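You operate a simulated robot arm through the tools that you are given. There is no shell and no other tool. Be economical: measure what you need, move in short steps, check, and stop when the job is done.

The job below is to be done with a simulated two-armed robot. You get a single attempt, and the scene is never put back.

Task
On the top of the packing table, fold the grey cloth in half.
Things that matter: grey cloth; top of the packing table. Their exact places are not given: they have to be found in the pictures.

The check looks at the end state, three seconds after you hand in, the way a careful person would. Anything else that was tipped, shoved, dropped, spilled or broken makes it a failure. Flat cloth is picked up by pressing the open fingertips on it (5 to 10 N) and closing them slowly along it; thin cloth reads only 2 to 8 mm in the jaws.

Robot
Two 6-joint arms with two-finger grippers on one trunk, on a base that drives. Base frame: it is fixed to the floor where the robot stands at the start and does not move with it; the origin is under the middle of the robot, x ahead of it, y to its left, z up; the surface under the hand at the start is at about z = 800. Units: mm, degrees, N and s.
The left shoulder is at the start at [30, 178, 838], the right one opposite. With the tool pointing down near the work surface each hand reaches from about 100 to 840 mm from the robot's upright axis, wherever it stands, measured 20 degrees to its own side. Places, roughly: top of the packing table [600, -200, 800]. Payload 2.54 kg a hand.
The tool frame of a hand sits at the grasp point between the pads (the TCP): z along the fingers, y along the line on which they close. The tips reach 30 mm beyond it. Largest opening 116 mm; the body of the gripper starts 95 mm behind the TCP.
Orientation is that of the tool frame in the base frame, as a unit quaternion [x, y, z, w]. With the fingers straight down and closing along the base's y, the tool's x points along the base's -x, its y along +y and its z along -z.

Tools
- The arms move only by the tool step_arm. It takes "left_plan", "right_plan" or both (then of equal length, played together; a hand with none holds still); each is a list of rows, each a list of 2 entries, a list of its own where there are three numbers: the shift along the tool's x, y, z in mm, then the turn, a rotation vector about the tool's x, y, z in rad. In form: [[[tx, ty, tz], [rx, ry, rz]], ...]. A call has 1 to 10 rows; each row is the pose to reach, as a shift and turn from the pose commanded when the call began, along the tool's axes at that moment. "left_grip" and "right_grip" are, for a hand that has rows, the closure, from 0 (fully open) to 1 (shut), set as the call begins (left out, the last holds). A row lasts 0.2 s, in which the tool goes at most 50 mm and 8.6 degrees; a call with a longer step from one row to the next is refused whole, and so is a gripper value outside its range. Where a pose cannot be reached the arm comes as near as it can. A force on the tool above 40 N (or 10 N above the force at the start of the call, whichever is more), or a blocked arm, ends the call early, and 0.2 s more pass. Each finger travels about 153 mm/s and halts on what it meets, pressing with about 33 N; the grip force reading is that of the motor and also rises with nothing between the fingers. The clock runs only during rows and for 0.2 s after the last one: add rows that repeat a pose to give the fingers time. The reply holds the time, the measured pose of the TCP, the force on the tool along the base axes, the opening and the grip force, in the units named above and with some noise, with the torque about the TCP (base axes, N m) and any sound that the robot's microphone picked up.
- Cameras (640 x 400 px; columns grow to the right, rows downward): "scene" is now at [46, 3.7, 1560.1]; the picture's right is [0.07, -1.00, -0.00], its down [-0.77, -0.06, -0.64] and it looks along [0.64, 0.05, -0.77] (base axes); focal length 267 px, centre (320, 200). "left" rides on the left gripper at [69, 15, -122] in its tool frame; the picture's right is [-0.21, 0.98, 0.00], its down [-0.83, -0.18, -0.53] and it looks along [-0.52, -0.11, 0.85] (tool axes); focal length 251 px, centre (320, 200). "right" rides on the right gripper at [69, -15, -122] in its tool frame; the picture's right is [0.21, 0.98, 0.00], its down [-0.83, 0.18, -0.53] and it looks along [-0.52, 0.11, 0.85] (tool axes); focal length 251 px, centre (320, 200).
- camera(camera): a new picture of that camera. No time passes.
- slide_trunk(by): slides the trunk up (or, below 0, down) by that many mm; the arms and the scene camera ride with it, the base frame stays. It gives what a move gives, with no picture.
- roll_base(legs): drives the robot by 1 to 6 legs, each [ahead, left, turn to the left] in mm, mm and degrees, along the robot's own axes; the way and the turn of a leg run together, so that a leg with both is an arc; at most 1500 mm and 180 degrees a leg. The arms and the cameras ride along, it lands a little off, and it stops where it bumps. It gives what a move gives.
- aim_head(pan, tilt): turns the head with the scene camera to pan (to the left, within 143 degrees either way) and tilt (down, from -29 to 69), counted from straight ahead of the robot. It gives what a move gives.
- pixel_to_xyz(camera, pixels): there is no depth. For up to 12 entries [column, row, z] of the newest picture of that camera ("zoom" is the newest enlarged one), the place [x, y] in the base frame at which the ray of that pixel passes the height z, good to about 2 mm. No time passes.
- inspect(camera, box): a new picture of the part [left, top, right, bottom] of that camera's present view, enlarged. No time passes.
- hand_in(): hands the job in; it is judged then, once.

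Keep the steps short. Do not move on a guess: measure, check each grasp and each placing, and mend mistakes. In all there are 80 turns and 62 pictures (those below and enlarged ones count). Leave the grippers open and the arms clear of the work at the hand-in unless told otherwise, and finish with a single line.

The tools are called by a JSON object that holds its "name" and its "arguments". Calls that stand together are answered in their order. step_arm: Moves the arms, as the interface text tells. Its arguments: {"type":"object","properties":{"left_plan":{"type":"array"},"left_grip":{"type":"number"},"right_plan":{"type":"array"},"right_grip":{"type":"number"}},"required":[]} The other tools are called the same way: slide_trunk (by) slides the trunk up or down; roll_base (legs) drives the base; aim_head (pan, tilt) turns the head that bears the scene camera; camera (camera) takes a picture; pixel_to_xyz (camera, pixels) gives the place at which the rays of pixels pass given heights; inspect (camera, box) takes an enlarged picture of a part of a camera's view; hand_in () hands the job in.

At the start:

```text
t: 0.0
left_ee_pos: [531.4, 50.5, 980.7]
left_tool_rot: [0.0, 1.0, 0.0, 0.0]
left_force: [0.1, 1.0, -0.4]
left_wrist_torque: [0.02, 0.03, -0.01]
left_gripper_width: 116.2
left_finger_force: 0.1
right_ee_pos: [460.3, -375.3, 937.4]
right_tool_rot: [0.0, 1.0, 0.0, -0.001]
right_force: [0.3, -0.5, 1.1]
right_wrist_torque: [0.03, -0.02, -0.05]
right_gripper_width: 116.1
right_finger_force: 0.2
trunk travel left (down, up): [-50.0, 490.0]
robot x, y, heading: [-1.1, 1.1, -0.5]
head pan, tilt: [4.2, 50.4]
```

scene: 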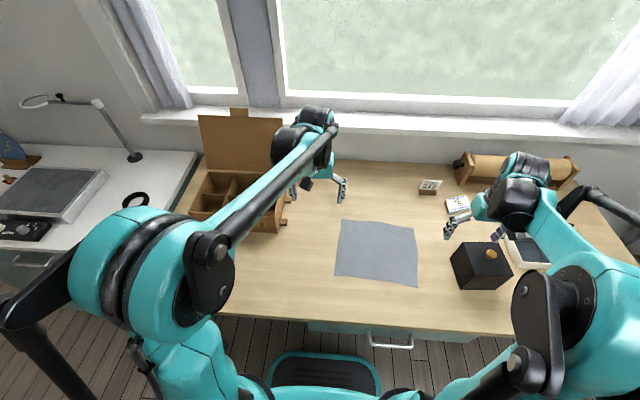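
right: 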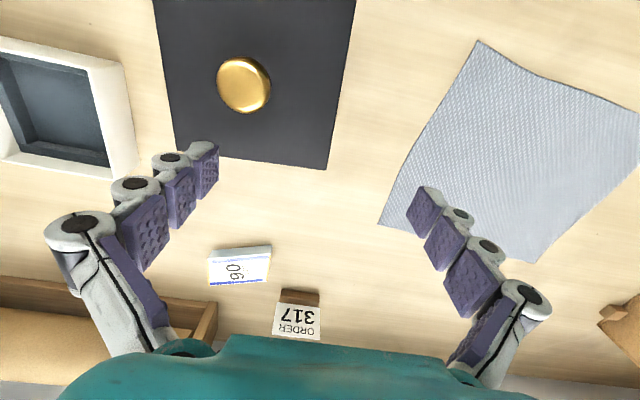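
left: 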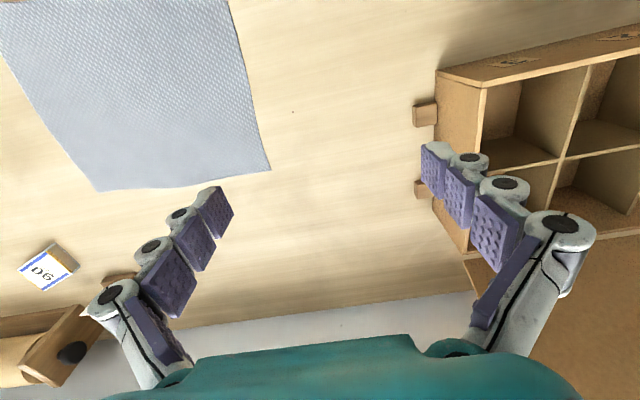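

The grey cloth lies at about columns 334-418, rows 220-286 of the scene picture. I'll enlarge it to find its corners.

{"name": "inspect", "arguments": {"camera": "scene", "box": [300, 190, 460, 300]}}

{"name": "pixel_to_xyz", "arguments": {"camera": "scene", "pixels": [[342, 220, 800], [413, 228, 800], [418, 286, 800], [334, 276, 800], [450, 245, 800], [455, 290, 800], [320, 316, 800]]}}

{"name": "pixel_to_xyz", "arguments": {"camera": "left", "pixels": [[98, 191, 800], [270, 168, 800], [228, 0, 800]]}}

{"name": "pixel_to_xyz", "arguments": {"camera": "right", "pixels": [[478, 41, 800], [378, 224, 800], [535, 263, 800], [640, 115, 800], [327, 169, 840], [355, 0, 840]]}}

```text
3.64 times, centred on (380, 245) of scene
```

zoom: 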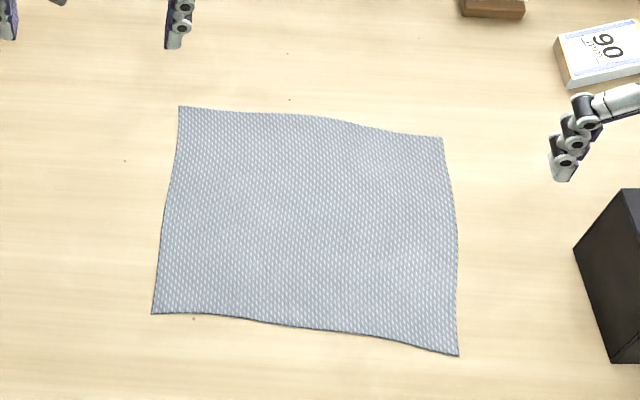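

```text
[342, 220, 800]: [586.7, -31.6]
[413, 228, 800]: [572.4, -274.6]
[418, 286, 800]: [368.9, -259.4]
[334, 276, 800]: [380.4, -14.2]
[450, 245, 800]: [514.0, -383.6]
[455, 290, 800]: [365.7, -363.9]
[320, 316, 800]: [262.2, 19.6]
```

```text
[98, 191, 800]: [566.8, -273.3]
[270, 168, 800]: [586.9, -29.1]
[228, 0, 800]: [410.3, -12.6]
```

```text
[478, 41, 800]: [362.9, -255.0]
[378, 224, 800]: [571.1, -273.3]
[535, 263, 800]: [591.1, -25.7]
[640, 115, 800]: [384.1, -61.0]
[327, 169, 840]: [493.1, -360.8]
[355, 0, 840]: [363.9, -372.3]
```

The cloth reads flat on z = 800. Its corners are far-left (587,-30), far-right (571,-274), near-right (367,-257) and near-left (380,-14). My plan is to pinch the two near corners, one in each hand, and carry them over to the far corners. First I bring both hands above the near corners with the jaws partly closed. The right hand goes sideways before it goes down, so that it stays clear of the black box.

{"name": "step_arm", "arguments": {"left_plan": [[[28, -18, 5], [0, 0, 0]], [[56, -36, 20], [0, 0, 0]], [[84, -55, 40], [0, 0, 0]], [[112, -74, 60], [0, 0, 0]], [[139, -92, 80], [0, 0, 0]], [[139, -92, 100], [0, 0, 0]], [[139, -92, 100], [0, 0, 0]]], "right_plan": [[[0, 40, 0], [0, 0, 0]], [[20, 80, 0], [0, 0, 0]], [[40, 115, 0], [0, 0, 0]], [[60, 145, 0], [0, 0, 0]], [[80, 145, 20], [0, 0, 0]], [[80, 145, 57], [0, 0, 0]], [[80, 145, 57], [0, 0, 0]]], "left_grip": 0.78, "right_grip": 0.78}}

{"name": "camera", "arguments": {"camera": "left"}}

{"name": "camera", "arguments": {"camera": "right"}}

{"name": "camera", "arguments": {"camera": "scene"}}

```text
t: 1.6
left_ee_pos: [391.8, -41.0, 879.5]
left_tool_rot: [0.0, 1.0, 0.0, 0.0]
left_force: [-1.0, 0.3, 0.9]
left_wrist_torque: [0.0, 0.03, 0.0]
left_gripper_width: 25.4
left_finger_force: 0.0
right_ee_pos: [382.2, -227.6, 877.6]
right_tool_rot: [0.0, 1.0, 0.001, 0.0]
right_force: [-1.0, -0.8, -1.1]
right_wrist_torque: [-0.01, -0.02, 0.01]
right_gripper_width: 25.5
right_finger_force: 0.0
trunk travel left (down, up): [-50.0, 490.0]
robot x, y, heading: [-1.1, 1.5, -0.0]
head pan, tilt: [4.2, 50.4]
```

```text
57 pictures are left
```

left: 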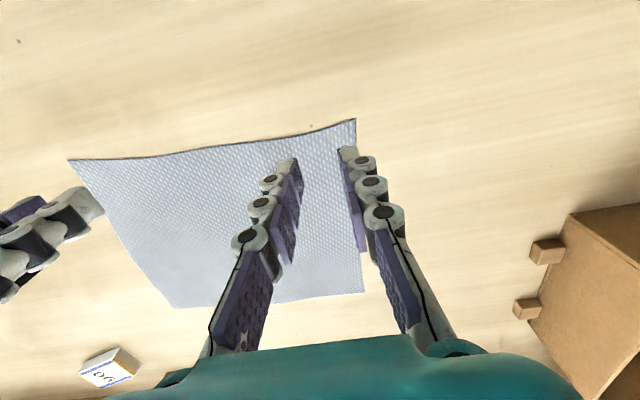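

```text
56 pictures are left
```

right: 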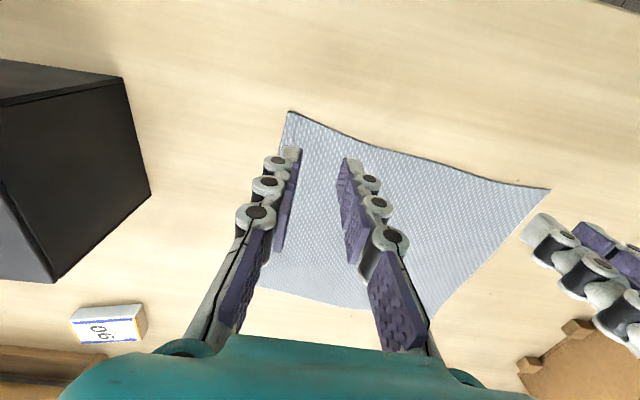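

```text
55 pictures are left
```

scene: 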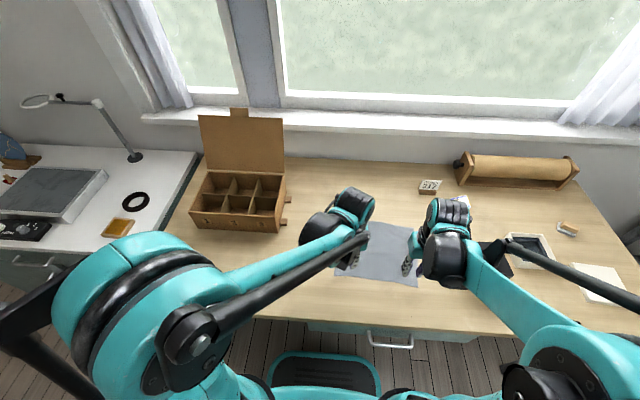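

Both hands hang over the near edge. Before I lower them, I check the corners against the wrist pictures. The near corners are at about (356,119) and (70,159) in the left picture, and at (289,112) and (549,188) in the right one.

{"name": "pixel_to_xyz", "arguments": {"camera": "left", "pixels": [[356, 119, 800], [70, 159, 800], [364, 291, 800], [310, 136, 800], [168, 307, 800]]}}

{"name": "pixel_to_xyz", "arguments": {"camera": "right", "pixels": [[289, 112, 800], [549, 188, 800], [330, 131, 800], [260, 290, 800]]}}

```text
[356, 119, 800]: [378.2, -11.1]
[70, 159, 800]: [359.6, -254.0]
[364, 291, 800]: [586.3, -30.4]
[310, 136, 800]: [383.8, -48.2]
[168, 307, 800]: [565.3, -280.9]
```

```text
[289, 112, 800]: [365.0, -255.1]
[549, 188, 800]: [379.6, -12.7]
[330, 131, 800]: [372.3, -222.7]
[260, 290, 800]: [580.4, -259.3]
```

The readings agree. At the grasp points the near edge lies at x ≈ 384 for the left hand and x ≈ 372 for the right. I shift each hand about 4 mm inward and lower it until the tips are about 6 mm above the table.

{"name": "step_arm", "arguments": {"left_plan": [[[-5, 0, 15], [0, 0, 0]], [[-5, 0, 30], [0, 0, 0]], [[-5, 0, 43], [0, 0, 0]], [[-5, 0, 43], [0, 0, 0]]], "right_plan": [[[-4, -2, 15], [0, 0, 0]], [[-4, -2, 30], [0, 0, 0]], [[-4, -2, 42], [0, 0, 0]], [[-4, -2, 42], [0, 0, 0]]]}}

```text
t: 2.6
left_ee_pos: [399.3, -40.8, 836.7]
left_tool_rot: [-0.001, 1.0, 0.0, 0.0]
left_force: [0.2, 0.2, -0.1]
left_wrist_torque: [0.01, 0.02, -0.01]
left_gripper_width: 25.5
left_finger_force: 0.0
right_ee_pos: [383.7, -230.0, 837.3]
right_tool_rot: [0.0, 1.0, 0.0, 0.0]
right_force: [0.2, -0.2, 0.2]
right_wrist_torque: [0.0, 0.0, 0.03]
right_gripper_width: 25.6
right_finger_force: 0.0
trunk travel left (down, up): [-50.0, 490.0]
robot x, y, heading: [-1.2, 4.0, -0.2]
head pan, tilt: [4.2, 50.4]
```

There is no contact yet. I go down another 6 mm and read the forces.

{"name": "step_arm", "arguments": {"left_plan": [[[0, 0, 3], [0, 0, 0]], [[0, 0, 6], [0, 0, 0]], [[0, 0, 6], [0, 0, 0]]], "right_plan": [[[0, 0, 3], [0, 0, 0]], [[0, 0, 6], [0, 0, 0]], [[0, 0, 6], [0, 0, 0]]]}}

```text
t: 3.4
left_ee_pos: [398.9, -40.6, 830.4]
left_tool_rot: [0.0, 1.0, 0.0, 0.0]
left_force: [1.3, -0.8, 7.3]
left_wrist_torque: [-0.01, -0.01, -0.04]
left_gripper_width: 25.3
left_finger_force: 0.0
right_ee_pos: [382.9, -230.4, 832.6]
right_tool_rot: [0.0, 1.0, -0.001, 0.0]
right_force: [-0.7, -0.6, -0.3]
right_wrist_torque: [-0.01, 0.0, -0.01]
right_gripper_width: 25.2
right_finger_force: 0.2
trunk travel left (down, up): [-50.0, 490.0]
robot x, y, heading: [1.9, -1.3, 0.0]
head pan, tilt: [4.2, 50.4]
```

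The left hand presses with 7 N, which is right. The right hand is not touching yet, so I lower it 2 mm more.

{"name": "step_arm", "arguments": {"right_plan": [[[0, 0, 2], [0, 0, 0]], [[0, 0, 2], [0, 0, 0]]]}}

```text
t: 4.0
left_ee_pos: [399.6, -40.3, 830.3]
left_tool_rot: [0.0, 1.0, 0.0, 0.0]
left_force: [0.6, -0.9, 1.1]
left_wrist_torque: [-0.05, -0.01, 0.0]
left_gripper_width: 25.4
left_finger_force: 0.0
right_ee_pos: [383.8, -230.4, 829.4]
right_tool_rot: [0.0, 1.0, 0.001, 0.0]
right_force: [1.1, -1.0, 16.1]
right_wrist_torque: [-0.14, -0.02, -0.01]
right_gripper_width: 25.7
right_finger_force: 0.4
trunk travel left (down, up): [-50.0, 490.0]
robot x, y, heading: [2.0, 0.1, -0.0]
head pan, tilt: [4.2, 50.4]
```

The right hand reads 16 N, which is too hard, and the left has dropped to 1 N. I trim both.

{"name": "step_arm", "arguments": {"left_plan": [[[0, 0, 0.5], [0, 0, 0]], [[0, 0, 0.5], [0, 0, 0]]], "right_plan": [[[0, 0, -0.7], [0, 0, 0]], [[0, 0, -0.7], [0, 0, 0]]]}}

```text
t: 4.6
left_ee_pos: [399.6, -41.6, 831.5]
left_tool_rot: [0.001, 1.0, 0.0, 0.0]
left_force: [-0.4, -0.8, 0.8]
left_wrist_torque: [0.0, 0.01, 0.0]
left_gripper_width: 25.1
left_finger_force: 0.0
right_ee_pos: [383.4, -230.6, 830.6]
right_tool_rot: [0.0, 1.0, 0.0, -0.001]
right_force: [4.2, -1.2, 16.7]
right_wrist_torque: [-0.15, -0.1, 0.0]
right_gripper_width: 25.8
right_finger_force: 0.3
trunk travel left (down, up): [-50.0, 490.0]
robot x, y, heading: [-1.4, -3.1, 0.3]
head pan, tilt: [4.2, 50.4]
```

{"name": "step_arm", "arguments": {"left_plan": [[[0, 0, 1], [0, 0, 0]], [[0, 0, 1], [0, 0, 0]]], "right_plan": [[[0, 0, -1], [0, 0, 0]], [[0, 0, -1], [0, 0, 0]]]}}

```text
t: 5.2
left_ee_pos: [399.4, -41.9, 831.2]
left_tool_rot: [0.001, 1.0, -0.001, 0.0]
left_force: [4.8, 2.8, 26.8]
left_wrist_torque: [0.36, -0.09, -0.05]
left_gripper_width: 26.3
left_finger_force: 0.7
right_ee_pos: [383.6, -231.9, 830.8]
right_tool_rot: [0.0, 1.0, 0.0, 0.0]
right_force: [-0.1, -0.8, 0.1]
right_wrist_torque: [0.01, 0.01, 0.04]
right_gripper_width: 25.7
right_finger_force: 0.2
trunk travel left (down, up): [-50.0, 490.0]
robot x, y, heading: [-0.5, -0.3, -0.0]
head pan, tilt: [4.2, 50.4]
```

The contact is stiff, tens of newtons per mm. I trim by finer amounts.

{"name": "step_arm", "arguments": {"left_plan": [[[0, 0, -0.6], [0, 0, 0]], [[0, 0, -0.6], [0, 0, 0]]], "right_plan": [[[0, 0, 0.4], [0, 0, 0]], [[0, 0, 0.4], [0, 0, 0]]]}}

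```text
t: 5.8
left_ee_pos: [397.2, -42.6, 831.5]
left_tool_rot: [0.0, 1.0, 0.0, 0.0]
left_force: [3.0, 0.5, 13.3]
left_wrist_torque: [-0.01, -0.01, 0.0]
left_gripper_width: 24.0
left_finger_force: 0.1
right_ee_pos: [384.7, -230.6, 832.2]
right_tool_rot: [-0.001, 1.0, 0.0, -0.001]
right_force: [0.5, 0.0, 0.4]
right_wrist_torque: [0.03, 0.01, 0.03]
right_gripper_width: 25.5
right_finger_force: 0.0
trunk travel left (down, up): [-50.0, 490.0]
robot x, y, heading: [-1.4, 0.3, -0.1]
head pan, tilt: [4.2, 50.4]
```

{"name": "step_arm", "arguments": {"left_plan": [[[0, 0, -0.2], [0, 0, 0]], [[0, 0, -0.2], [0, 0, 0]]], "right_plan": [[[0, 0, 0.6], [0, 0, 0]], [[0, 0, 0.6], [0, 0, 0]]]}}

```text
t: 6.4
left_ee_pos: [399.3, -42.1, 830.1]
left_tool_rot: [0.0, 1.0, 0.0, -0.001]
left_force: [-2.3, -0.8, 6.0]
left_wrist_torque: [-0.03, 0.02, 0.01]
left_gripper_width: 25.6
left_finger_force: 0.0
right_ee_pos: [384.3, -231.9, 830.8]
right_tool_rot: [0.0, 1.0, 0.0, 0.0]
right_force: [-0.4, -1.2, 0.5]
right_wrist_torque: [0.0, 0.0, 0.02]
right_gripper_width: 25.3
right_finger_force: 0.0
trunk travel left (down, up): [-50.0, 490.0]
robot x, y, heading: [-4.0, -1.9, 0.1]
head pan, tilt: [4.2, 50.4]
```

The left hand is at 6 N. I start closing it in small steps while the right goes down half a millimetre.

{"name": "step_arm", "arguments": {"left_plan": [[[0, 0, 0], [0, 0, 0]], [[0, 0, 0], [0, 0, 0]]], "right_plan": [[[0, 0, 0.5], [0, 0, 0]], [[0, 0, 0.5], [0, 0, 0]]], "left_grip": 0.83}}

```text
t: 7.0
left_ee_pos: [400.2, -40.6, 829.4]
left_tool_rot: [0.0, 1.0, 0.001, 0.0]
left_force: [0.6, -0.2, 4.6]
left_wrist_torque: [0.0, 0.0, -0.01]
left_gripper_width: 18.6
left_finger_force: 0.1
right_ee_pos: [384.9, -230.4, 830.8]
right_tool_rot: [0.0, 1.0, -0.001, 0.0]
right_force: [0.1, -0.6, 5.9]
right_wrist_torque: [-0.05, -0.01, 0.04]
right_gripper_width: 25.4
right_finger_force: 0.0
trunk travel left (down, up): [-50.0, 490.0]
robot x, y, heading: [1.6, -1.3, 0.2]
head pan, tilt: [4.2, 50.4]
```

Both hands are in the 5 to 6 N band. I close both a little more, with the left pressed 0.1 mm further.

{"name": "step_arm", "arguments": {"left_plan": [[[0, 0, 0.1], [0, 0, 0]], [[0, 0, 0.1], [0, 0, 0]]], "right_plan": [[[0, 0, 0.1], [0, 0, 0]], [[0, 0, 0.1], [0, 0, 0]]], "left_grip": 0.88, "right_grip": 0.83}}

{"name": "inspect", "arguments": {"camera": "left", "box": [220, 80, 460, 240]}}

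{"name": "inspect", "arguments": {"camera": "right", "box": [200, 80, 440, 240]}}

```text
t: 7.6
left_ee_pos: [399.2, -42.5, 829.4]
left_tool_rot: [-0.001, 1.0, 0.0, 0.0]
left_force: [0.4, -0.1, 7.0]
left_wrist_torque: [-0.01, 0.03, -0.01]
left_gripper_width: 12.3
left_finger_force: 0.0
right_ee_pos: [385.2, -231.1, 829.5]
right_tool_rot: [-0.001, 1.0, 0.0, 0.001]
right_force: [0.5, -0.4, 1.3]
right_wrist_torque: [0.0, 0.0, 0.04]
right_gripper_width: 19.3
right_finger_force: 0.1
trunk travel left (down, up): [-50.0, 490.0]
robot x, y, heading: [1.9, 2.7, -0.0]
head pan, tilt: [4.2, 50.4]
```

```text
2.50 times, centred on (340, 160) of left
```

zoom: 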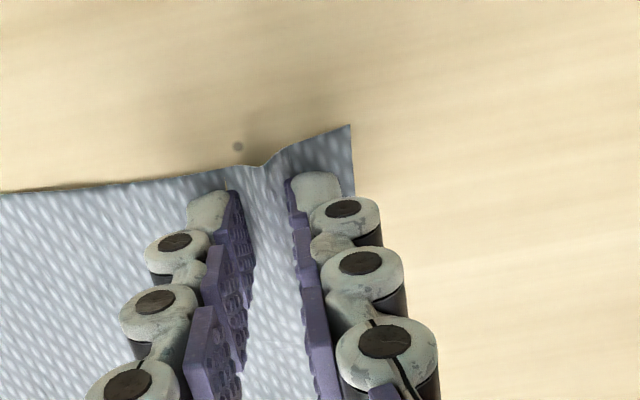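

```text
2.50 times, centred on (320, 160) of right
```

zoom: 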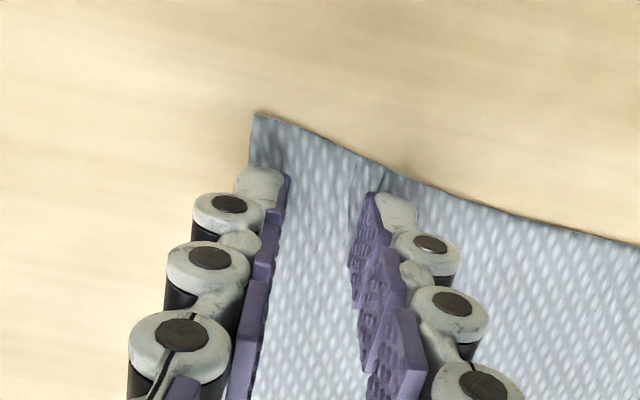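

The left hand is raising a ridge of cloth between its tips. I keep closing it, and press the right 0.4 mm more before its next closing step.

{"name": "step_arm", "arguments": {"left_plan": [[[0, 0, 0], [0, 0, 0]], [[0, 0, 0], [0, 0, 0]]], "right_plan": [[[0, 0, 0.3], [0, 0, 0]], [[0, 0, 0.3], [0, 0, 0]]], "left_grip": 0.93}}

```text
t: 8.2
left_ee_pos: [399.3, -41.9, 830.0]
left_tool_rot: [0.0, 1.0, 0.0, 0.0]
left_force: [-0.8, 0.3, 0.5]
left_wrist_torque: [0.04, 0.0, 0.02]
left_gripper_width: 7.9
left_finger_force: 0.0
right_ee_pos: [384.8, -231.7, 829.9]
right_tool_rot: [0.0, 1.0, 0.001, 0.001]
right_force: [1.9, 0.2, 3.5]
right_wrist_torque: [-0.02, 0.01, -0.01]
right_gripper_width: 19.1
right_finger_force: 0.0
trunk travel left (down, up): [-50.0, 490.0]
robot x, y, heading: [3.3, -0.9, 0.1]
head pan, tilt: [4.2, 50.4]
```

The left jaw is at 8 mm but its pressure has faded, so I press it slightly more and shut it. I also keep closing the right.

{"name": "step_arm", "arguments": {"left_plan": [[[0, 0, 0.3], [0, 0, 0]], [[0, 0, 0.3], [0, 0, 0]], [[0, 0, 0.3], [0, 0, 0]]], "right_plan": [[[0, 0, 0.2], [0, 0, 0]], [[0, 0, 0.2], [0, 0, 0]], [[0, 0, 0.2], [0, 0, 0]]], "left_grip": 1.0, "right_grip": 0.88}}

```text
t: 9.0
left_ee_pos: [399.4, -42.3, 829.8]
left_tool_rot: [-0.001, 1.0, 0.0, 0.0]
left_force: [-1.1, 2.2, 5.2]
left_wrist_torque: [0.07, -0.03, -0.01]
left_gripper_width: 0.0
left_finger_force: 26.0
right_ee_pos: [385.5, -230.6, 829.9]
right_tool_rot: [0.0, 1.0, 0.0, 0.0]
right_force: [-0.4, -0.1, 6.5]
right_wrist_torque: [-0.01, 0.03, 0.01]
right_gripper_width: 12.6
right_finger_force: 0.2
trunk travel left (down, up): [-50.0, 490.0]
robot x, y, heading: [-0.8, -0.1, -0.0]
head pan, tilt: [4.2, 50.4]
```

The left jaw reads 0.0 mm, so it lost the cloth when the pressure faded. The right is at 6.5 N and 12.6 mm, so I finish the right first while watching its pressure.

{"name": "step_arm", "arguments": {"right_plan": [[[0, 0, 0.1], [0, 0, 0]], [[0, 0, 0.1], [0, 0, 0]]], "right_grip": 0.92}}

{"name": "inspect", "arguments": {"camera": "right", "box": [200, 80, 440, 240]}}

{"name": "inspect", "arguments": {"camera": "left", "box": [220, 80, 460, 240]}}

```text
t: 9.6
left_ee_pos: [398.8, -42.9, 828.6]
left_tool_rot: [0.0, 1.0, 0.0, 0.0]
left_force: [-0.3, 2.5, -1.2]
left_wrist_torque: [0.14, 0.07, -0.02]
left_gripper_width: 3.9
left_finger_force: 39.6
right_ee_pos: [385.6, -230.1, 828.5]
right_tool_rot: [0.001, 1.0, 0.0, 0.0]
right_force: [-0.3, -0.3, 1.0]
right_wrist_torque: [0.02, 0.01, 0.01]
right_gripper_width: 9.5
right_finger_force: 0.2
trunk travel left (down, up): [-50.0, 490.0]
robot x, y, heading: [0.7, -3.6, 0.1]
head pan, tilt: [4.2, 50.4]
```

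```text
2.50 times, centred on (320, 160) of right
```

zoom: 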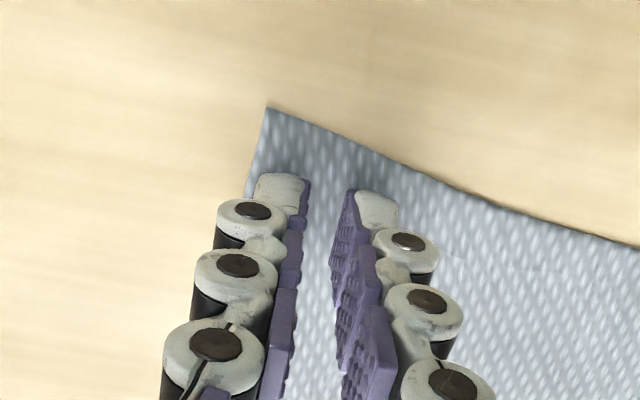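

```text
2.50 times, centred on (340, 160) of left
```

zoom: 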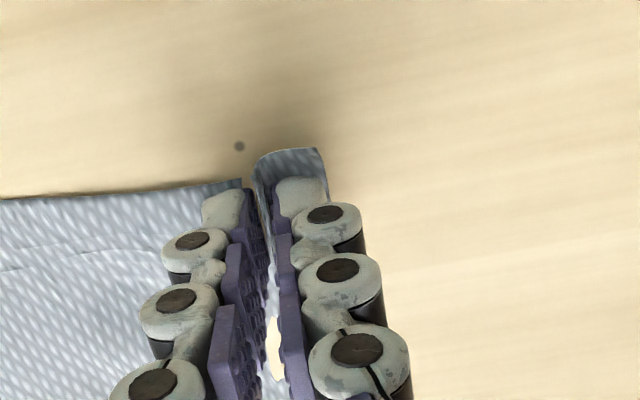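

The left grasp is in fact good: the width now reads 3.9 mm, the grip 40 N, and the picture shows a pinched ridge. In the right picture the cloth is still flat between the tips, because the pressure was too light. I lift the right by 3 mm, reopen it to about 30 mm, then press it again a bit harder.

{"name": "step_arm", "arguments": {"right_plan": [[[0, 0, -3], [0, 0, 0]], [[0, -1, -3], [0, 0, 0]], [[0, -1, -3], [0, 0, 0]], [[0, -1, -1], [0, 0, 0]], [[0, -1, 0.3], [0, 0, 0]], [[0, -1, 0.3], [0, 0, 0]]], "right_grip": 0.75}}

```text
t: 11.0
left_ee_pos: [398.8, -43.6, 829.5]
left_tool_rot: [0.001, 1.0, 0.0, 0.0]
left_force: [0.0, -0.6, -1.9]
left_wrist_torque: [0.05, -0.01, -0.02]
left_gripper_width: 5.5
left_finger_force: 31.9
right_ee_pos: [384.8, -231.5, 830.8]
right_tool_rot: [0.001, 1.0, 0.0, -0.001]
right_force: [1.2, 0.0, 12.3]
right_wrist_torque: [0.04, -0.03, -0.01]
right_gripper_width: 29.7
right_finger_force: 0.6
trunk travel left (down, up): [-50.0, 490.0]
robot x, y, heading: [5.7, -0.1, -0.2]
head pan, tilt: [4.2, 50.4]
```

The right hand is at 12 N, a touch high, so I back off 0.1 mm and close a step.

{"name": "step_arm", "arguments": {"right_plan": [[[0, 0, -0.1], [0, 0, 0]], [[0, 0, -0.1], [0, 0, 0]]], "right_grip": 0.81}}

```text
t: 11.6
left_ee_pos: [400.1, -41.0, 829.2]
left_tool_rot: [0.0, 1.0, 0.0, 0.0]
left_force: [0.6, 0.0, -1.8]
left_wrist_torque: [-0.01, 0.02, 0.02]
left_gripper_width: 3.3
left_finger_force: 29.2
right_ee_pos: [384.6, -231.6, 830.0]
right_tool_rot: [0.001, 1.0, 0.001, 0.001]
right_force: [-0.2, -0.1, 5.4]
right_wrist_torque: [0.0, 0.01, 0.02]
right_gripper_width: 22.5
right_finger_force: 0.1
trunk travel left (down, up): [-50.0, 490.0]
robot x, y, heading: [-0.8, 2.3, 0.1]
head pan, tilt: [4.2, 50.4]
```

The right is at 5.4 N, so I add 0.2 mm and close another step.

{"name": "step_arm", "arguments": {"right_plan": [[[0, 0, 0.2], [0, 0, 0]], [[0, 0, 0.2], [0, 0, 0]]], "right_grip": 0.87}}

```text
t: 12.2
left_ee_pos: [399.4, -41.9, 829.8]
left_tool_rot: [0.0, 1.0, 0.0, 0.0]
left_force: [-0.1, 9.0, 1.5]
left_wrist_torque: [-0.08, 0.07, -0.03]
left_gripper_width: 2.3
left_finger_force: 37.0
right_ee_pos: [383.6, -231.5, 830.1]
right_tool_rot: [0.0, 1.0, 0.0, 0.0]
right_force: [0.8, -0.7, 10.8]
right_wrist_torque: [0.0, 0.02, -0.01]
right_gripper_width: 13.9
right_finger_force: 0.1
trunk travel left (down, up): [-50.0, 490.0]
robot x, y, heading: [1.0, 4.4, 0.0]
head pan, tilt: [4.2, 50.4]
```

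Now at 10.8 N and 13.9 mm. I close further and look.

{"name": "step_arm", "arguments": {"right_plan": [[[0, 1, 0], [0, 0, 0]], [[0, 2, 0], [0, 0, 0]]], "right_grip": 0.93}}

{"name": "inspect", "arguments": {"camera": "right", "box": [200, 80, 440, 240]}}

```text
t: 12.8
left_ee_pos: [399.8, -42.3, 829.7]
left_tool_rot: [0.0, 1.0, 0.0, 0.001]
left_force: [-1.4, -0.4, 1.1]
left_wrist_torque: [0.0, 0.01, 0.0]
left_gripper_width: 4.1
left_finger_force: 29.9
right_ee_pos: [384.3, -231.0, 830.0]
right_tool_rot: [0.0, 1.0, 0.0, 0.0]
right_force: [-0.1, -0.5, 1.8]
right_wrist_torque: [-0.02, -0.04, 0.02]
right_gripper_width: 8.1
right_finger_force: 0.1
trunk travel left (down, up): [-50.0, 490.0]
robot x, y, heading: [2.7, -3.5, -0.2]
head pan, tilt: [4.2, 50.4]
```

```text
2.50 times, centred on (320, 160) of right
```

zoom: 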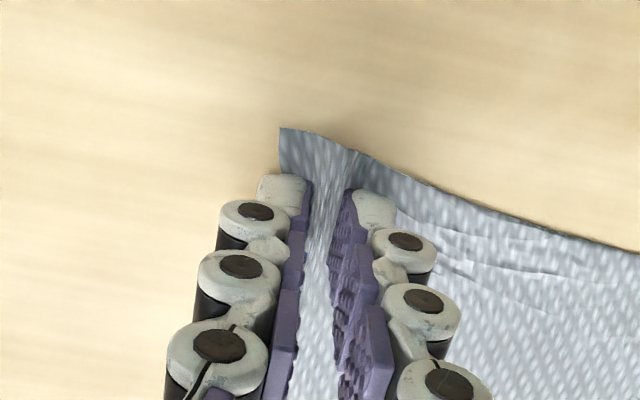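

The cloth is drawing into the jaws with wrinkles. I press 0.3 mm more and shut the right.

{"name": "step_arm", "arguments": {"right_plan": [[[0, 0, 0.3], [0, 0, 0]], [[0, 0, 0.3], [0, 0, 0]], [[0, 0, 0.3], [0, 0, 0]]], "right_grip": 1.0}}

{"name": "inspect", "arguments": {"camera": "right", "box": [200, 80, 440, 240]}}

```text
t: 13.6
left_ee_pos: [398.7, -42.1, 830.3]
left_tool_rot: [0.0, 1.0, 0.001, 0.001]
left_force: [-2.2, -1.2, 5.7]
left_wrist_torque: [-0.55, -0.09, -0.01]
left_gripper_width: 0.1
left_finger_force: 26.8
right_ee_pos: [384.4, -229.3, 830.1]
right_tool_rot: [0.0, 1.0, -0.001, 0.0]
right_force: [0.4, 2.1, 0.2]
right_wrist_torque: [0.05, -0.04, -0.02]
right_gripper_width: 4.2
right_finger_force: 30.2
trunk travel left (down, up): [-50.0, 490.0]
robot x, y, heading: [1.9, -0.1, -0.1]
head pan, tilt: [4.2, 50.4]
```

```text
2.50 times, centred on (320, 160) of right
```

zoom: 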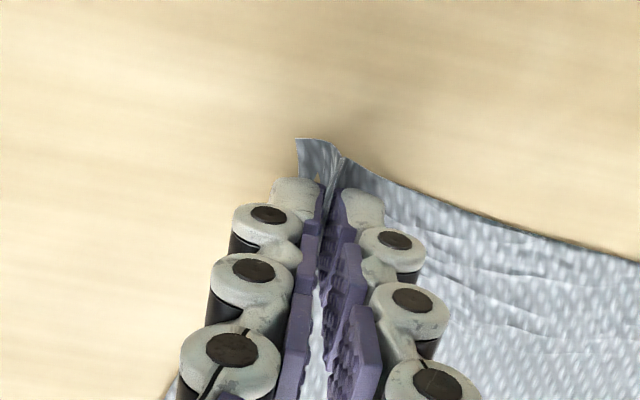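

The right now holds cloth at 4.2 mm. The left width reads 0.1 mm, so I look at its view before lifting.

{"name": "inspect", "arguments": {"camera": "left", "box": [120, 80, 440, 280]}}

{"name": "step_arm", "arguments": {"left_plan": [[[0, 0, -10], [0, 0, 0]], [[0, 0, -20], [0, 0, 0]], [[0, 0, -20], [0, 0, 0]]], "right_plan": [[[0, 2, -10], [0, 0, 0]], [[0, 2, -20], [0, 0, 0]], [[0, 2, -20], [0, 0, 0]]]}}

{"name": "camera", "arguments": {"camera": "left"}}

{"name": "camera", "arguments": {"camera": "right"}}

```text
2.00 times, centred on (280, 180) of left
```

zoom: 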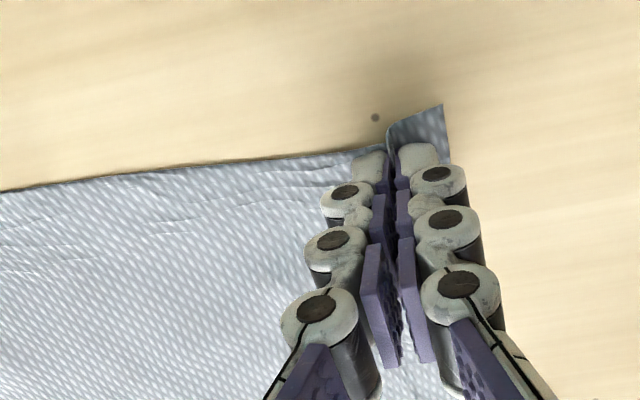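

```text
t: 14.4
left_ee_pos: [398.7, -41.4, 850.1]
left_tool_rot: [0.001, 1.0, 0.0, 0.0]
left_force: [-1.0, -3.1, 4.8]
left_wrist_torque: [0.07, -0.08, -0.04]
left_gripper_width: 0.0
left_finger_force: 29.9
right_ee_pos: [382.1, -227.9, 850.0]
right_tool_rot: [0.001, 1.0, 0.0, 0.0]
right_force: [-1.6, 4.5, 5.6]
right_wrist_torque: [0.22, 0.11, 0.0]
right_gripper_width: 1.9
right_finger_force: 34.9
trunk travel left (down, up): [-50.0, 490.0]
robot x, y, heading: [-0.9, 0.9, -0.0]
head pan, tilt: [4.2, 50.4]
```

```text
47 pictures are left
```

left: 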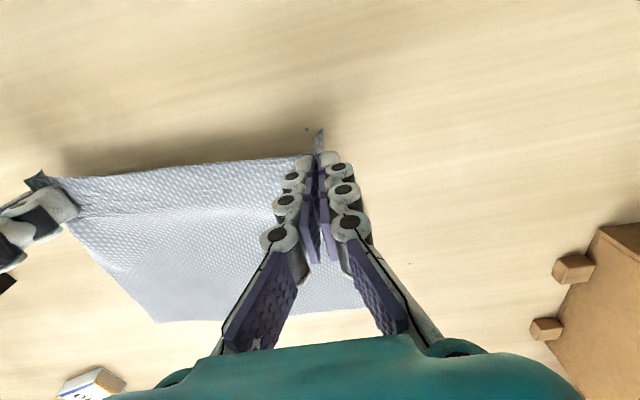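

```text
46 pictures are left
```

right: 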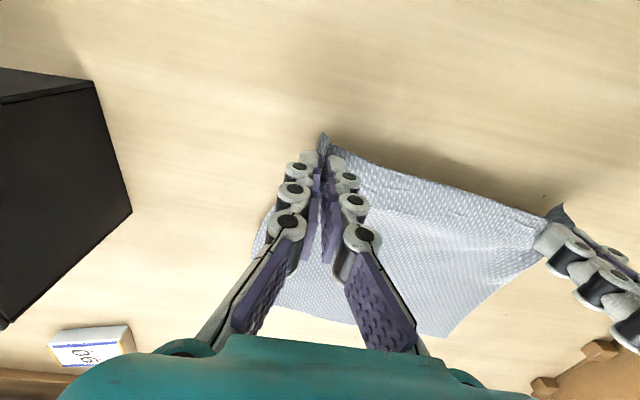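

Both hands lift the near edge. A little sideways tension shows (about 3 to 4 N), so I'll ease the hands toward each other. First I re-measure the far corners, at about (366,307) and (155,322) in the left picture and (281,306)/(448,337) in the right one.

{"name": "pixel_to_xyz", "arguments": {"camera": "left", "pixels": [[366, 307, 800], [155, 322, 800]]}}

{"name": "pixel_to_xyz", "arguments": {"camera": "right", "pixels": [[272, 305, 800], [448, 337, 800]]}}

{"name": "camera", "arguments": {"camera": "scene"}}

```text
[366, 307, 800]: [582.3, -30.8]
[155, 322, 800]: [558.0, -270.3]
```

```text
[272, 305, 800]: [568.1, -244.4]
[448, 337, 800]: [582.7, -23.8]
```

```text
45 pictures are left
```

scene: 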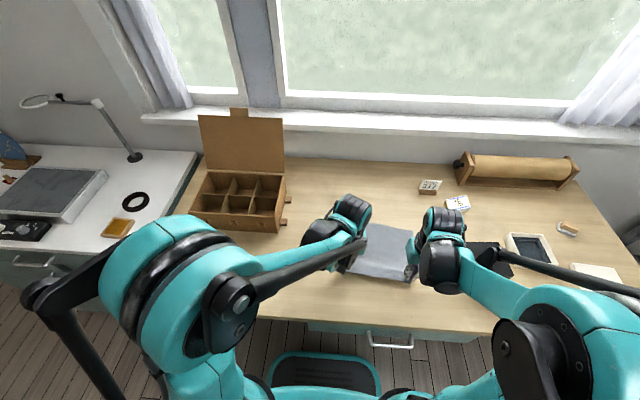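

The far corners haven't moved. I carry both hands along an arc around the fold line, which is at x ≈ 483 on the left and 473 on the right. As they go I pitch the fingers back toward the robot so that the edge turns over with the flap. This call does the first half of the arc.

{"name": "step_arm", "arguments": {"left_plan": [[[-7, -2, -10], [0, 0.06, 0]], [[-15, -3, -20], [0, 0.12, 0]], [[-24, -4, -30], [0, 0.18, 0]], [[-34, -5, -39], [0, 0.25, 0]], [[-48, -6, -46], [0, 0.31, 0]], [[-64, -7, -51], [0, 0.37, 0]], [[-81, -8, -55], [0, 0.43, 0]], [[-98, -9, -58], [0, 0.5, 0]], [[-98, -9, -58], [0, 0.5, 0]]], "right_plan": [[[-7, 2, -10], [0, 0.06, 0]], [[-15, 2, -20], [0, 0.12, 0]], [[-25, 1, -31], [0, 0.18, 0]], [[-35, 0, -41], [0, 0.25, 0]], [[-50, -1, -48], [0, 0.31, 0]], [[-67, -2, -53], [0, 0.37, 0]], [[-84, -3, -57], [0, 0.43, 0]], [[-102, -4, -60], [0, 0.5, 0]], [[-102, -4, -60], [0, 0.5, 0]]]}}

{"name": "camera", "arguments": {"camera": "left"}}

{"name": "camera", "arguments": {"camera": "right"}}

{"name": "camera", "arguments": {"camera": "scene"}}

```text
t: 16.4
left_ee_pos: [494.9, -53.6, 909.2]
left_tool_rot: [-0.001, 0.972, -0.005, -0.236]
left_force: [-2.6, -4.1, 4.0]
left_wrist_torque: [-0.18, 0.07, 0.14]
left_gripper_width: 0.0
left_finger_force: 26.5
left hand out of reach, approached as far as the arm can: row 8
right_ee_pos: [487.8, -234.5, 912.3]
right_tool_rot: [0.0, 0.976, -0.003, -0.22]
right_force: [3.2, 4.3, 5.1]
right_wrist_torque: [0.27, 0.03, -0.15]
right_gripper_width: 0.0
right_finger_force: 29.9
right hand out of reach, approached as far as the arm can: row 8, 9
trunk travel left (down, up): [-50.0, 490.0]
robot x, y, heading: [-1.5, 3.0, -0.2]
head pan, tilt: [4.2, 50.4]
```

```text
44 pictures are left
```

left: 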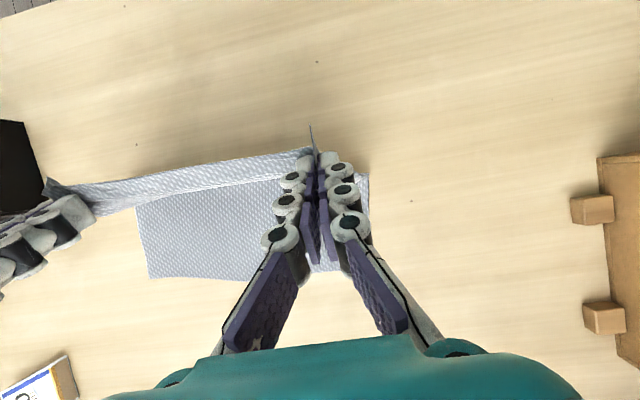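

```text
43 pictures are left
```

right: 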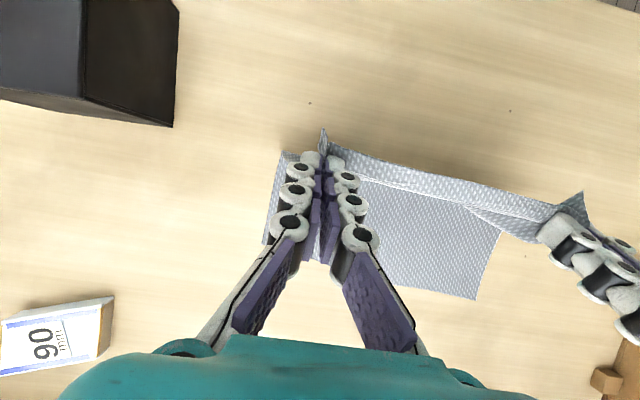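

```text
42 pictures are left
```

scene: 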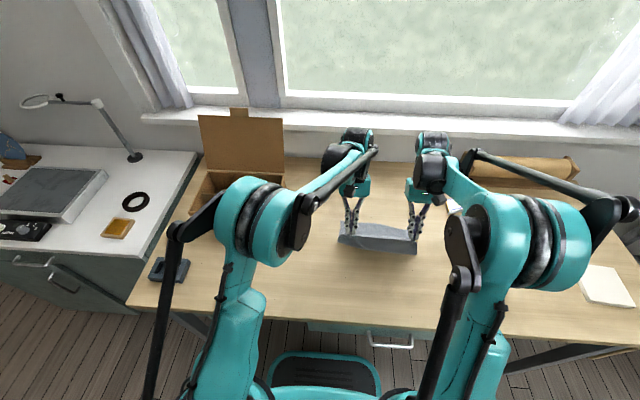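

The flap is up and both hands hold. The wrists reached their pitch limit at about 26 degrees, so I keep that pitch. Before finishing the arc I measure where the far objects are: the "90" box at about (110,300) in the right picture and the order block at about (420,193) in the scene picture.

{"name": "pixel_to_xyz", "arguments": {"camera": "right", "pixels": [[113, 298, 800], [110, 350, 800], [280, 152, 800], [476, 300, 800], [265, 244, 800]]}}

{"name": "pixel_to_xyz", "arguments": {"camera": "left", "pixels": [[148, 278, 800], [369, 172, 800], [135, 205, 800], [76, 395, 800]]}}

```text
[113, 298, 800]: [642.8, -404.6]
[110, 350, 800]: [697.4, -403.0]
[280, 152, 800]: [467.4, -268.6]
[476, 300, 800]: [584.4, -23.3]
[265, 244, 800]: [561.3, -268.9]
```

```text
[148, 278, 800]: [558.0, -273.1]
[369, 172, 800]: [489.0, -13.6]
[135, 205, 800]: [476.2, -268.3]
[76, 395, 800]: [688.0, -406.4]
```

The far edge is at x ≈ 581 on the left and 564 on the right, and the objects are well clear. I complete the arc down to just above the table, easing the hands slightly together.

{"name": "step_arm", "arguments": {"left_plan": [[[-16, -2, -3], [0, 0, 0]], [[-32, -4, -5], [0, 0, 0]], [[-48, -5, -6], [0, 0, 0]], [[-63, -6, -5], [0, 0, 0]], [[-77, -7, 2], [0, 0, 0]], [[-90, -8, 9], [0, 0, 0]], [[-100, -9, 15], [0, 0, 0]], [[-106, -9, 20], [0, 0, 0]], [[-106, -9, 20], [0, 0, 0]]], "right_plan": [[[-16, 0, -3], [0, 0, 0]], [[-32, -1, -5], [0, 0, 0]], [[-48, -1, -6], [0, 0, 0]], [[-63, -2, -4], [0, 0, 0]], [[-76, -2, 6], [0, 0, 0]], [[-89, -3, 16], [0, 0, 0]], [[-98, -3, 25], [0, 0, 0]], [[-104, -3, 32], [0, 0, 0]], [[-104, -3, 32], [0, 0, 0]]]}}

{"name": "camera", "arguments": {"camera": "left"}}

{"name": "camera", "arguments": {"camera": "right"}}

{"name": "inspect", "arguments": {"camera": "scene", "box": [300, 180, 460, 280]}}

```text
t: 18.4
left_ee_pos: [581.0, -62.0, 840.8]
left_tool_rot: [-0.001, 0.972, -0.004, -0.234]
left_force: [3.4, -1.6, 5.9]
left_wrist_torque: [0.03, -0.01, -0.02]
left_gripper_width: 0.1
left_finger_force: 27.6
left hand out of reach, approached as far as the arm can: row 1, 2, 3, 4, 5, 6, 7, 8, 9
right_ee_pos: [567.2, -235.5, 835.9]
right_tool_rot: [0.0, 0.976, -0.002, -0.22]
right_force: [-0.8, 0.9, -3.9]
right_wrist_torque: [0.03, 0.0, -0.01]
right_gripper_width: 4.1
right_finger_force: 37.4
trunk travel left (down, up): [-50.0, 490.0]
robot x, y, heading: [-1.5, 0.4, 0.1]
head pan, tilt: [4.2, 50.4]
```

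```text
41 pictures are left
```

left: 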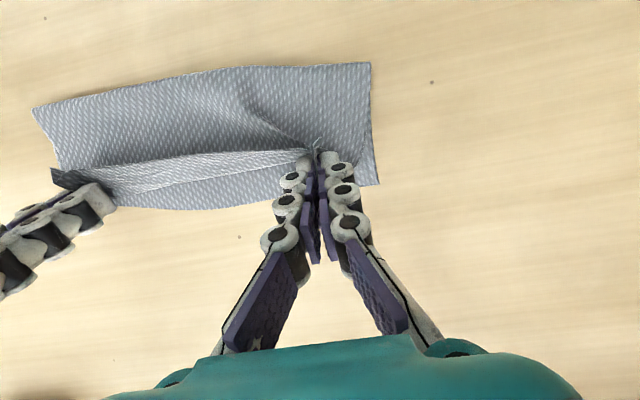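

```text
40 pictures are left
```

right: 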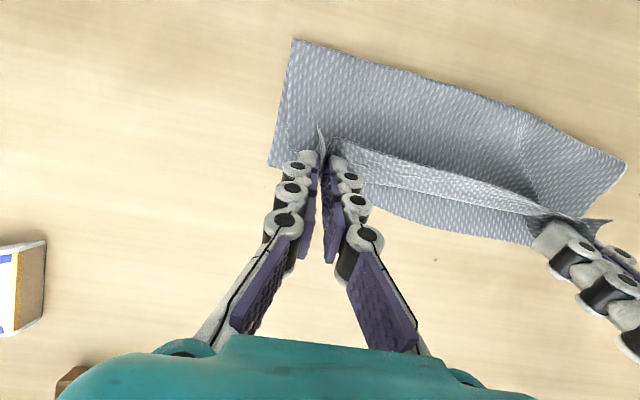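

```text
4.00 times, centred on (380, 230) of scene
```

zoom: 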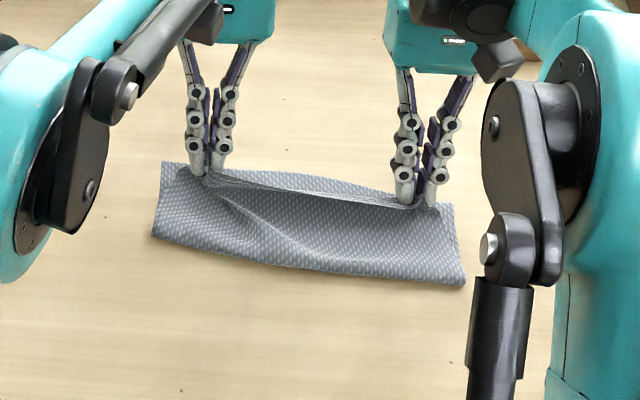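

The flap is laid over and its edge stands up between the hands near the far edge. I lower the tips to the cloth (left 9 mm, right 5 mm), still shut, and read the forces.

{"name": "step_arm", "arguments": {"left_plan": [[[-2, 0, 4], [0, 0, 0]], [[-4, 0, 8], [0, 0, 0]], [[-4, 0, 8], [0, 0, 0]]], "right_plan": [[[-1, 0, 2], [0, 0, 0]], [[-2.2, 0, 4.5], [0, 0, 0]], [[-2.2, 0, 4.5], [0, 0, 0]]]}}

```text
t: 19.2
left_ee_pos: [576.8, -64.7, 831.4]
left_tool_rot: [-0.001, 0.972, -0.005, -0.235]
left_force: [0.9, -1.2, 1.7]
left_wrist_torque: [0.19, -0.04, -0.03]
left_gripper_width: 0.0
left_finger_force: 24.8
left hand out of reach, approached as far as the arm can: row 1, 2, 3
right_ee_pos: [568.4, -234.5, 831.0]
right_tool_rot: [0.0, 0.976, -0.003, -0.219]
right_force: [-0.8, 0.3, -1.5]
right_wrist_torque: [-0.05, 0.02, 0.0]
right_gripper_width: 1.1
right_finger_force: 26.6
trunk travel left (down, up): [-50.0, 490.0]
robot x, y, heading: [0.9, 1.8, 0.0]
head pan, tilt: [4.2, 50.4]
```

The tips sit about 4 mm above the table with light forces. I nudge the left 4 mm forward and open both a little to release.

{"name": "step_arm", "arguments": {"left_plan": [[[-3.6, 0, -1.5], [0, 0, 0]], [[-3.6, 0, -1.5], [0, 0, 0]]], "right_plan": [[[0, 0, 0], [0, 0, 0]], [[0, 0, 0], [0, 0, 0]]], "left_grip": 0.85, "right_grip": 0.85}}

{"name": "camera", "arguments": {"camera": "left"}}

{"name": "camera", "arguments": {"camera": "right"}}

```text
t: 19.8
left_ee_pos: [578.7, -68.5, 830.4]
left_tool_rot: [-0.001, 0.972, -0.005, -0.235]
left_force: [0.7, 0.4, 7.4]
left_wrist_torque: [0.0, 0.0, 0.01]
left_gripper_width: 16.7
left_finger_force: 0.0
left hand out of reach, approached as far as the arm can: row 1, 2
right_ee_pos: [567.3, -235.2, 832.6]
right_tool_rot: [-0.001, 0.976, -0.003, -0.219]
right_force: [-0.6, -0.6, 3.1]
right_wrist_torque: [0.03, -0.01, 0.03]
right_gripper_width: 17.0
right_finger_force: 0.0
trunk travel left (down, up): [-50.0, 490.0]
robot x, y, heading: [-0.4, 1.3, 0.2]
head pan, tilt: [4.2, 50.4]
```

```text
38 pictures are left
```

left: 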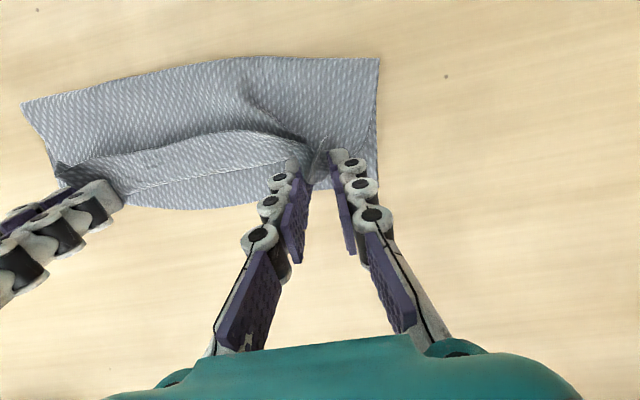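

```text
37 pictures are left
```

right: 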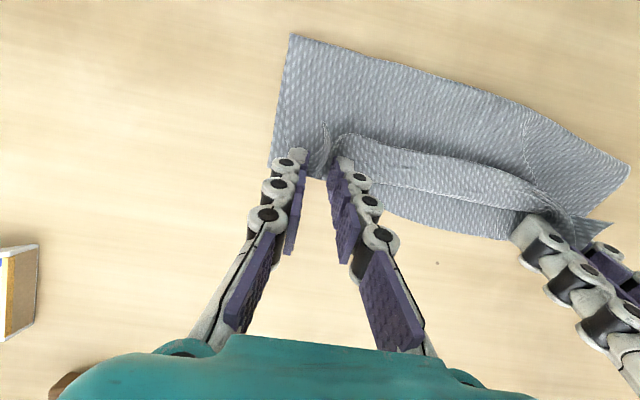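

Both hands have let go. I draw them straight back along the fingers and then up, and look.

{"name": "step_arm", "arguments": {"left_plan": [[[0, 0, -15], [0, 0, 0]], [[0, 0, -30], [0, 0, 0]], [[0, 0, -60], [0, 0, 0]], [[0, 0, -90], [0, 0, 0]], [[0, 0, -90], [0, 0, 0]]], "right_plan": [[[0, 0, -15], [0, 0, 0]], [[0, 0, -30], [0, 0, 0]], [[0, 0, -60], [0, 0, 0]], [[0, 0, -90], [0, 0, 0]], [[0, 0, -90], [0, 0, 0]]]}}

{"name": "camera", "arguments": {"camera": "left"}}

{"name": "camera", "arguments": {"camera": "right"}}

{"name": "inspect", "arguments": {"camera": "scene", "box": [300, 180, 460, 280]}}

```text
t: 21.0
left_ee_pos: [623.3, -71.4, 907.3]
left_tool_rot: [0.0, 0.972, -0.004, -0.233]
left_force: [0.5, -0.1, -0.4]
left_wrist_torque: [-0.01, -0.01, 0.0]
left_gripper_width: 17.4
left_finger_force: 0.1
left hand out of reach, approached as far as the arm can: row 1, 2, 3, 4, 5
right_ee_pos: [605.7, -233.6, 912.9]
right_tool_rot: [-0.001, 0.976, -0.004, -0.219]
right_force: [0.3, -0.6, -0.1]
right_wrist_torque: [-0.03, 0.01, -0.01]
right_gripper_width: 17.3
right_finger_force: 0.1
trunk travel left (down, up): [-50.0, 490.0]
robot x, y, heading: [-1.9, -0.2, -0.1]
head pan, tilt: [4.2, 50.4]
```

```text
36 pictures are left
```

left: 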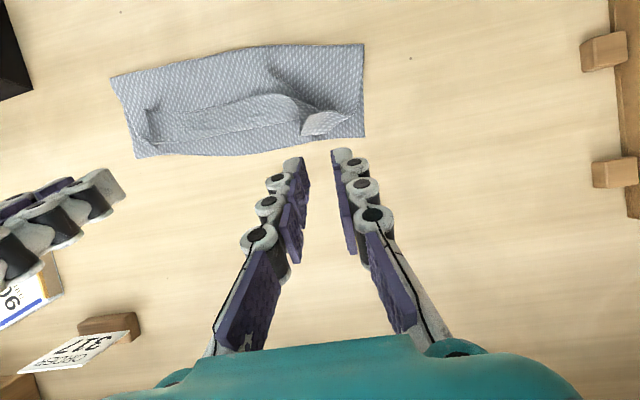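

```text
35 pictures are left
```

right: 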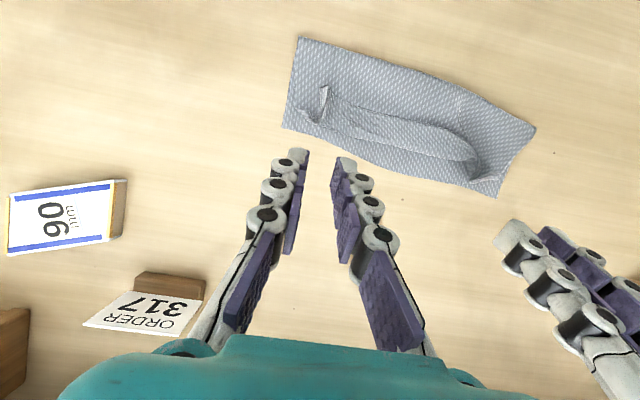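

```text
4.00 times, centred on (380, 230) of scene
```

zoom: 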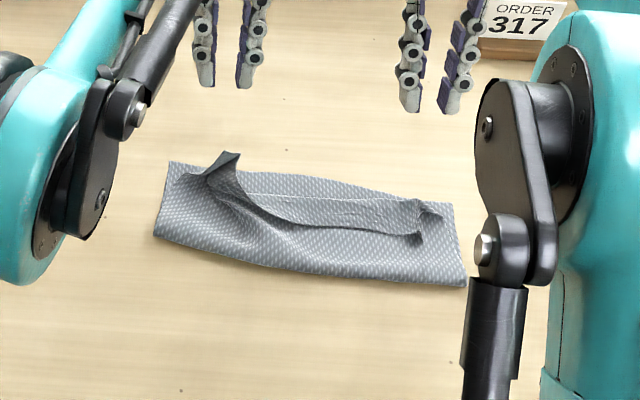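

The flap lies well, but its edge strip, about 30 mm wide, is turned back toward me instead of lying out toward the far edge. I look closer to plan how to turn the strip out.

{"name": "inspect", "arguments": {"camera": "scene", "box": [335, 212, 423, 257]}}

{"name": "inspect", "arguments": {"camera": "left", "box": [100, 30, 380, 170]}}

{"name": "pixel_to_xyz", "arguments": {"camera": "left", "pixels": [[150, 125, 805], [142, 145, 805], [265, 97, 805], [300, 112, 805], [300, 135, 805], [335, 112, 805], [230, 142, 803], [364, 136, 800], [110, 78, 800], [363, 43, 800], [138, 157, 800], [240, 50, 800]]}}

```text
7.27 times, centred on (379, 234) of scene
```

zoom: 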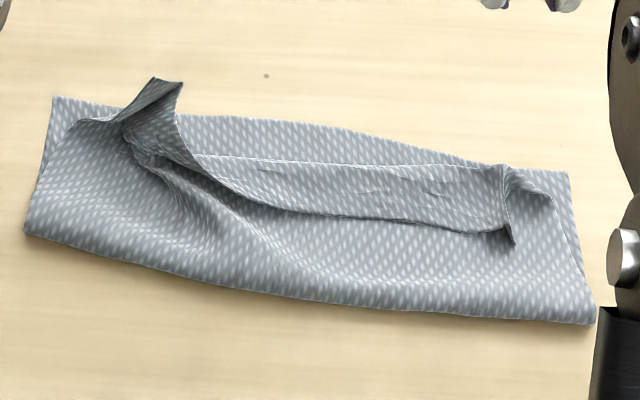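

```text
2.29 times, centred on (240, 100) of left
```

zoom: 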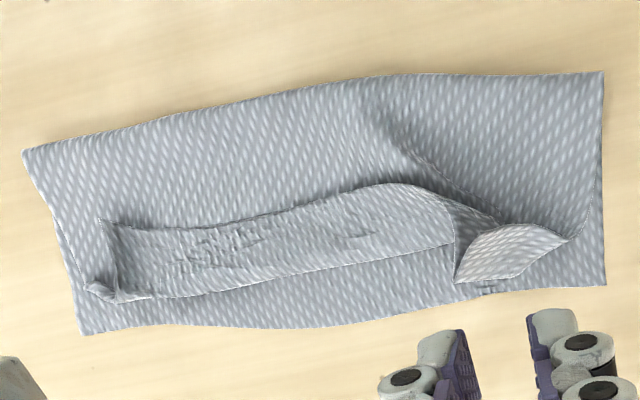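

```text
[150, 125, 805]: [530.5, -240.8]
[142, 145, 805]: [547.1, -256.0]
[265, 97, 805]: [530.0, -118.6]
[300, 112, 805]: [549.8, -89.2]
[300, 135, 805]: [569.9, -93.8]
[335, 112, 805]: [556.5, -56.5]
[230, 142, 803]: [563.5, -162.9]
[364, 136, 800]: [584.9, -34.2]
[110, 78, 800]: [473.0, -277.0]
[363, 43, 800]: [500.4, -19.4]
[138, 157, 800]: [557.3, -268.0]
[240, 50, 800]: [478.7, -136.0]
```

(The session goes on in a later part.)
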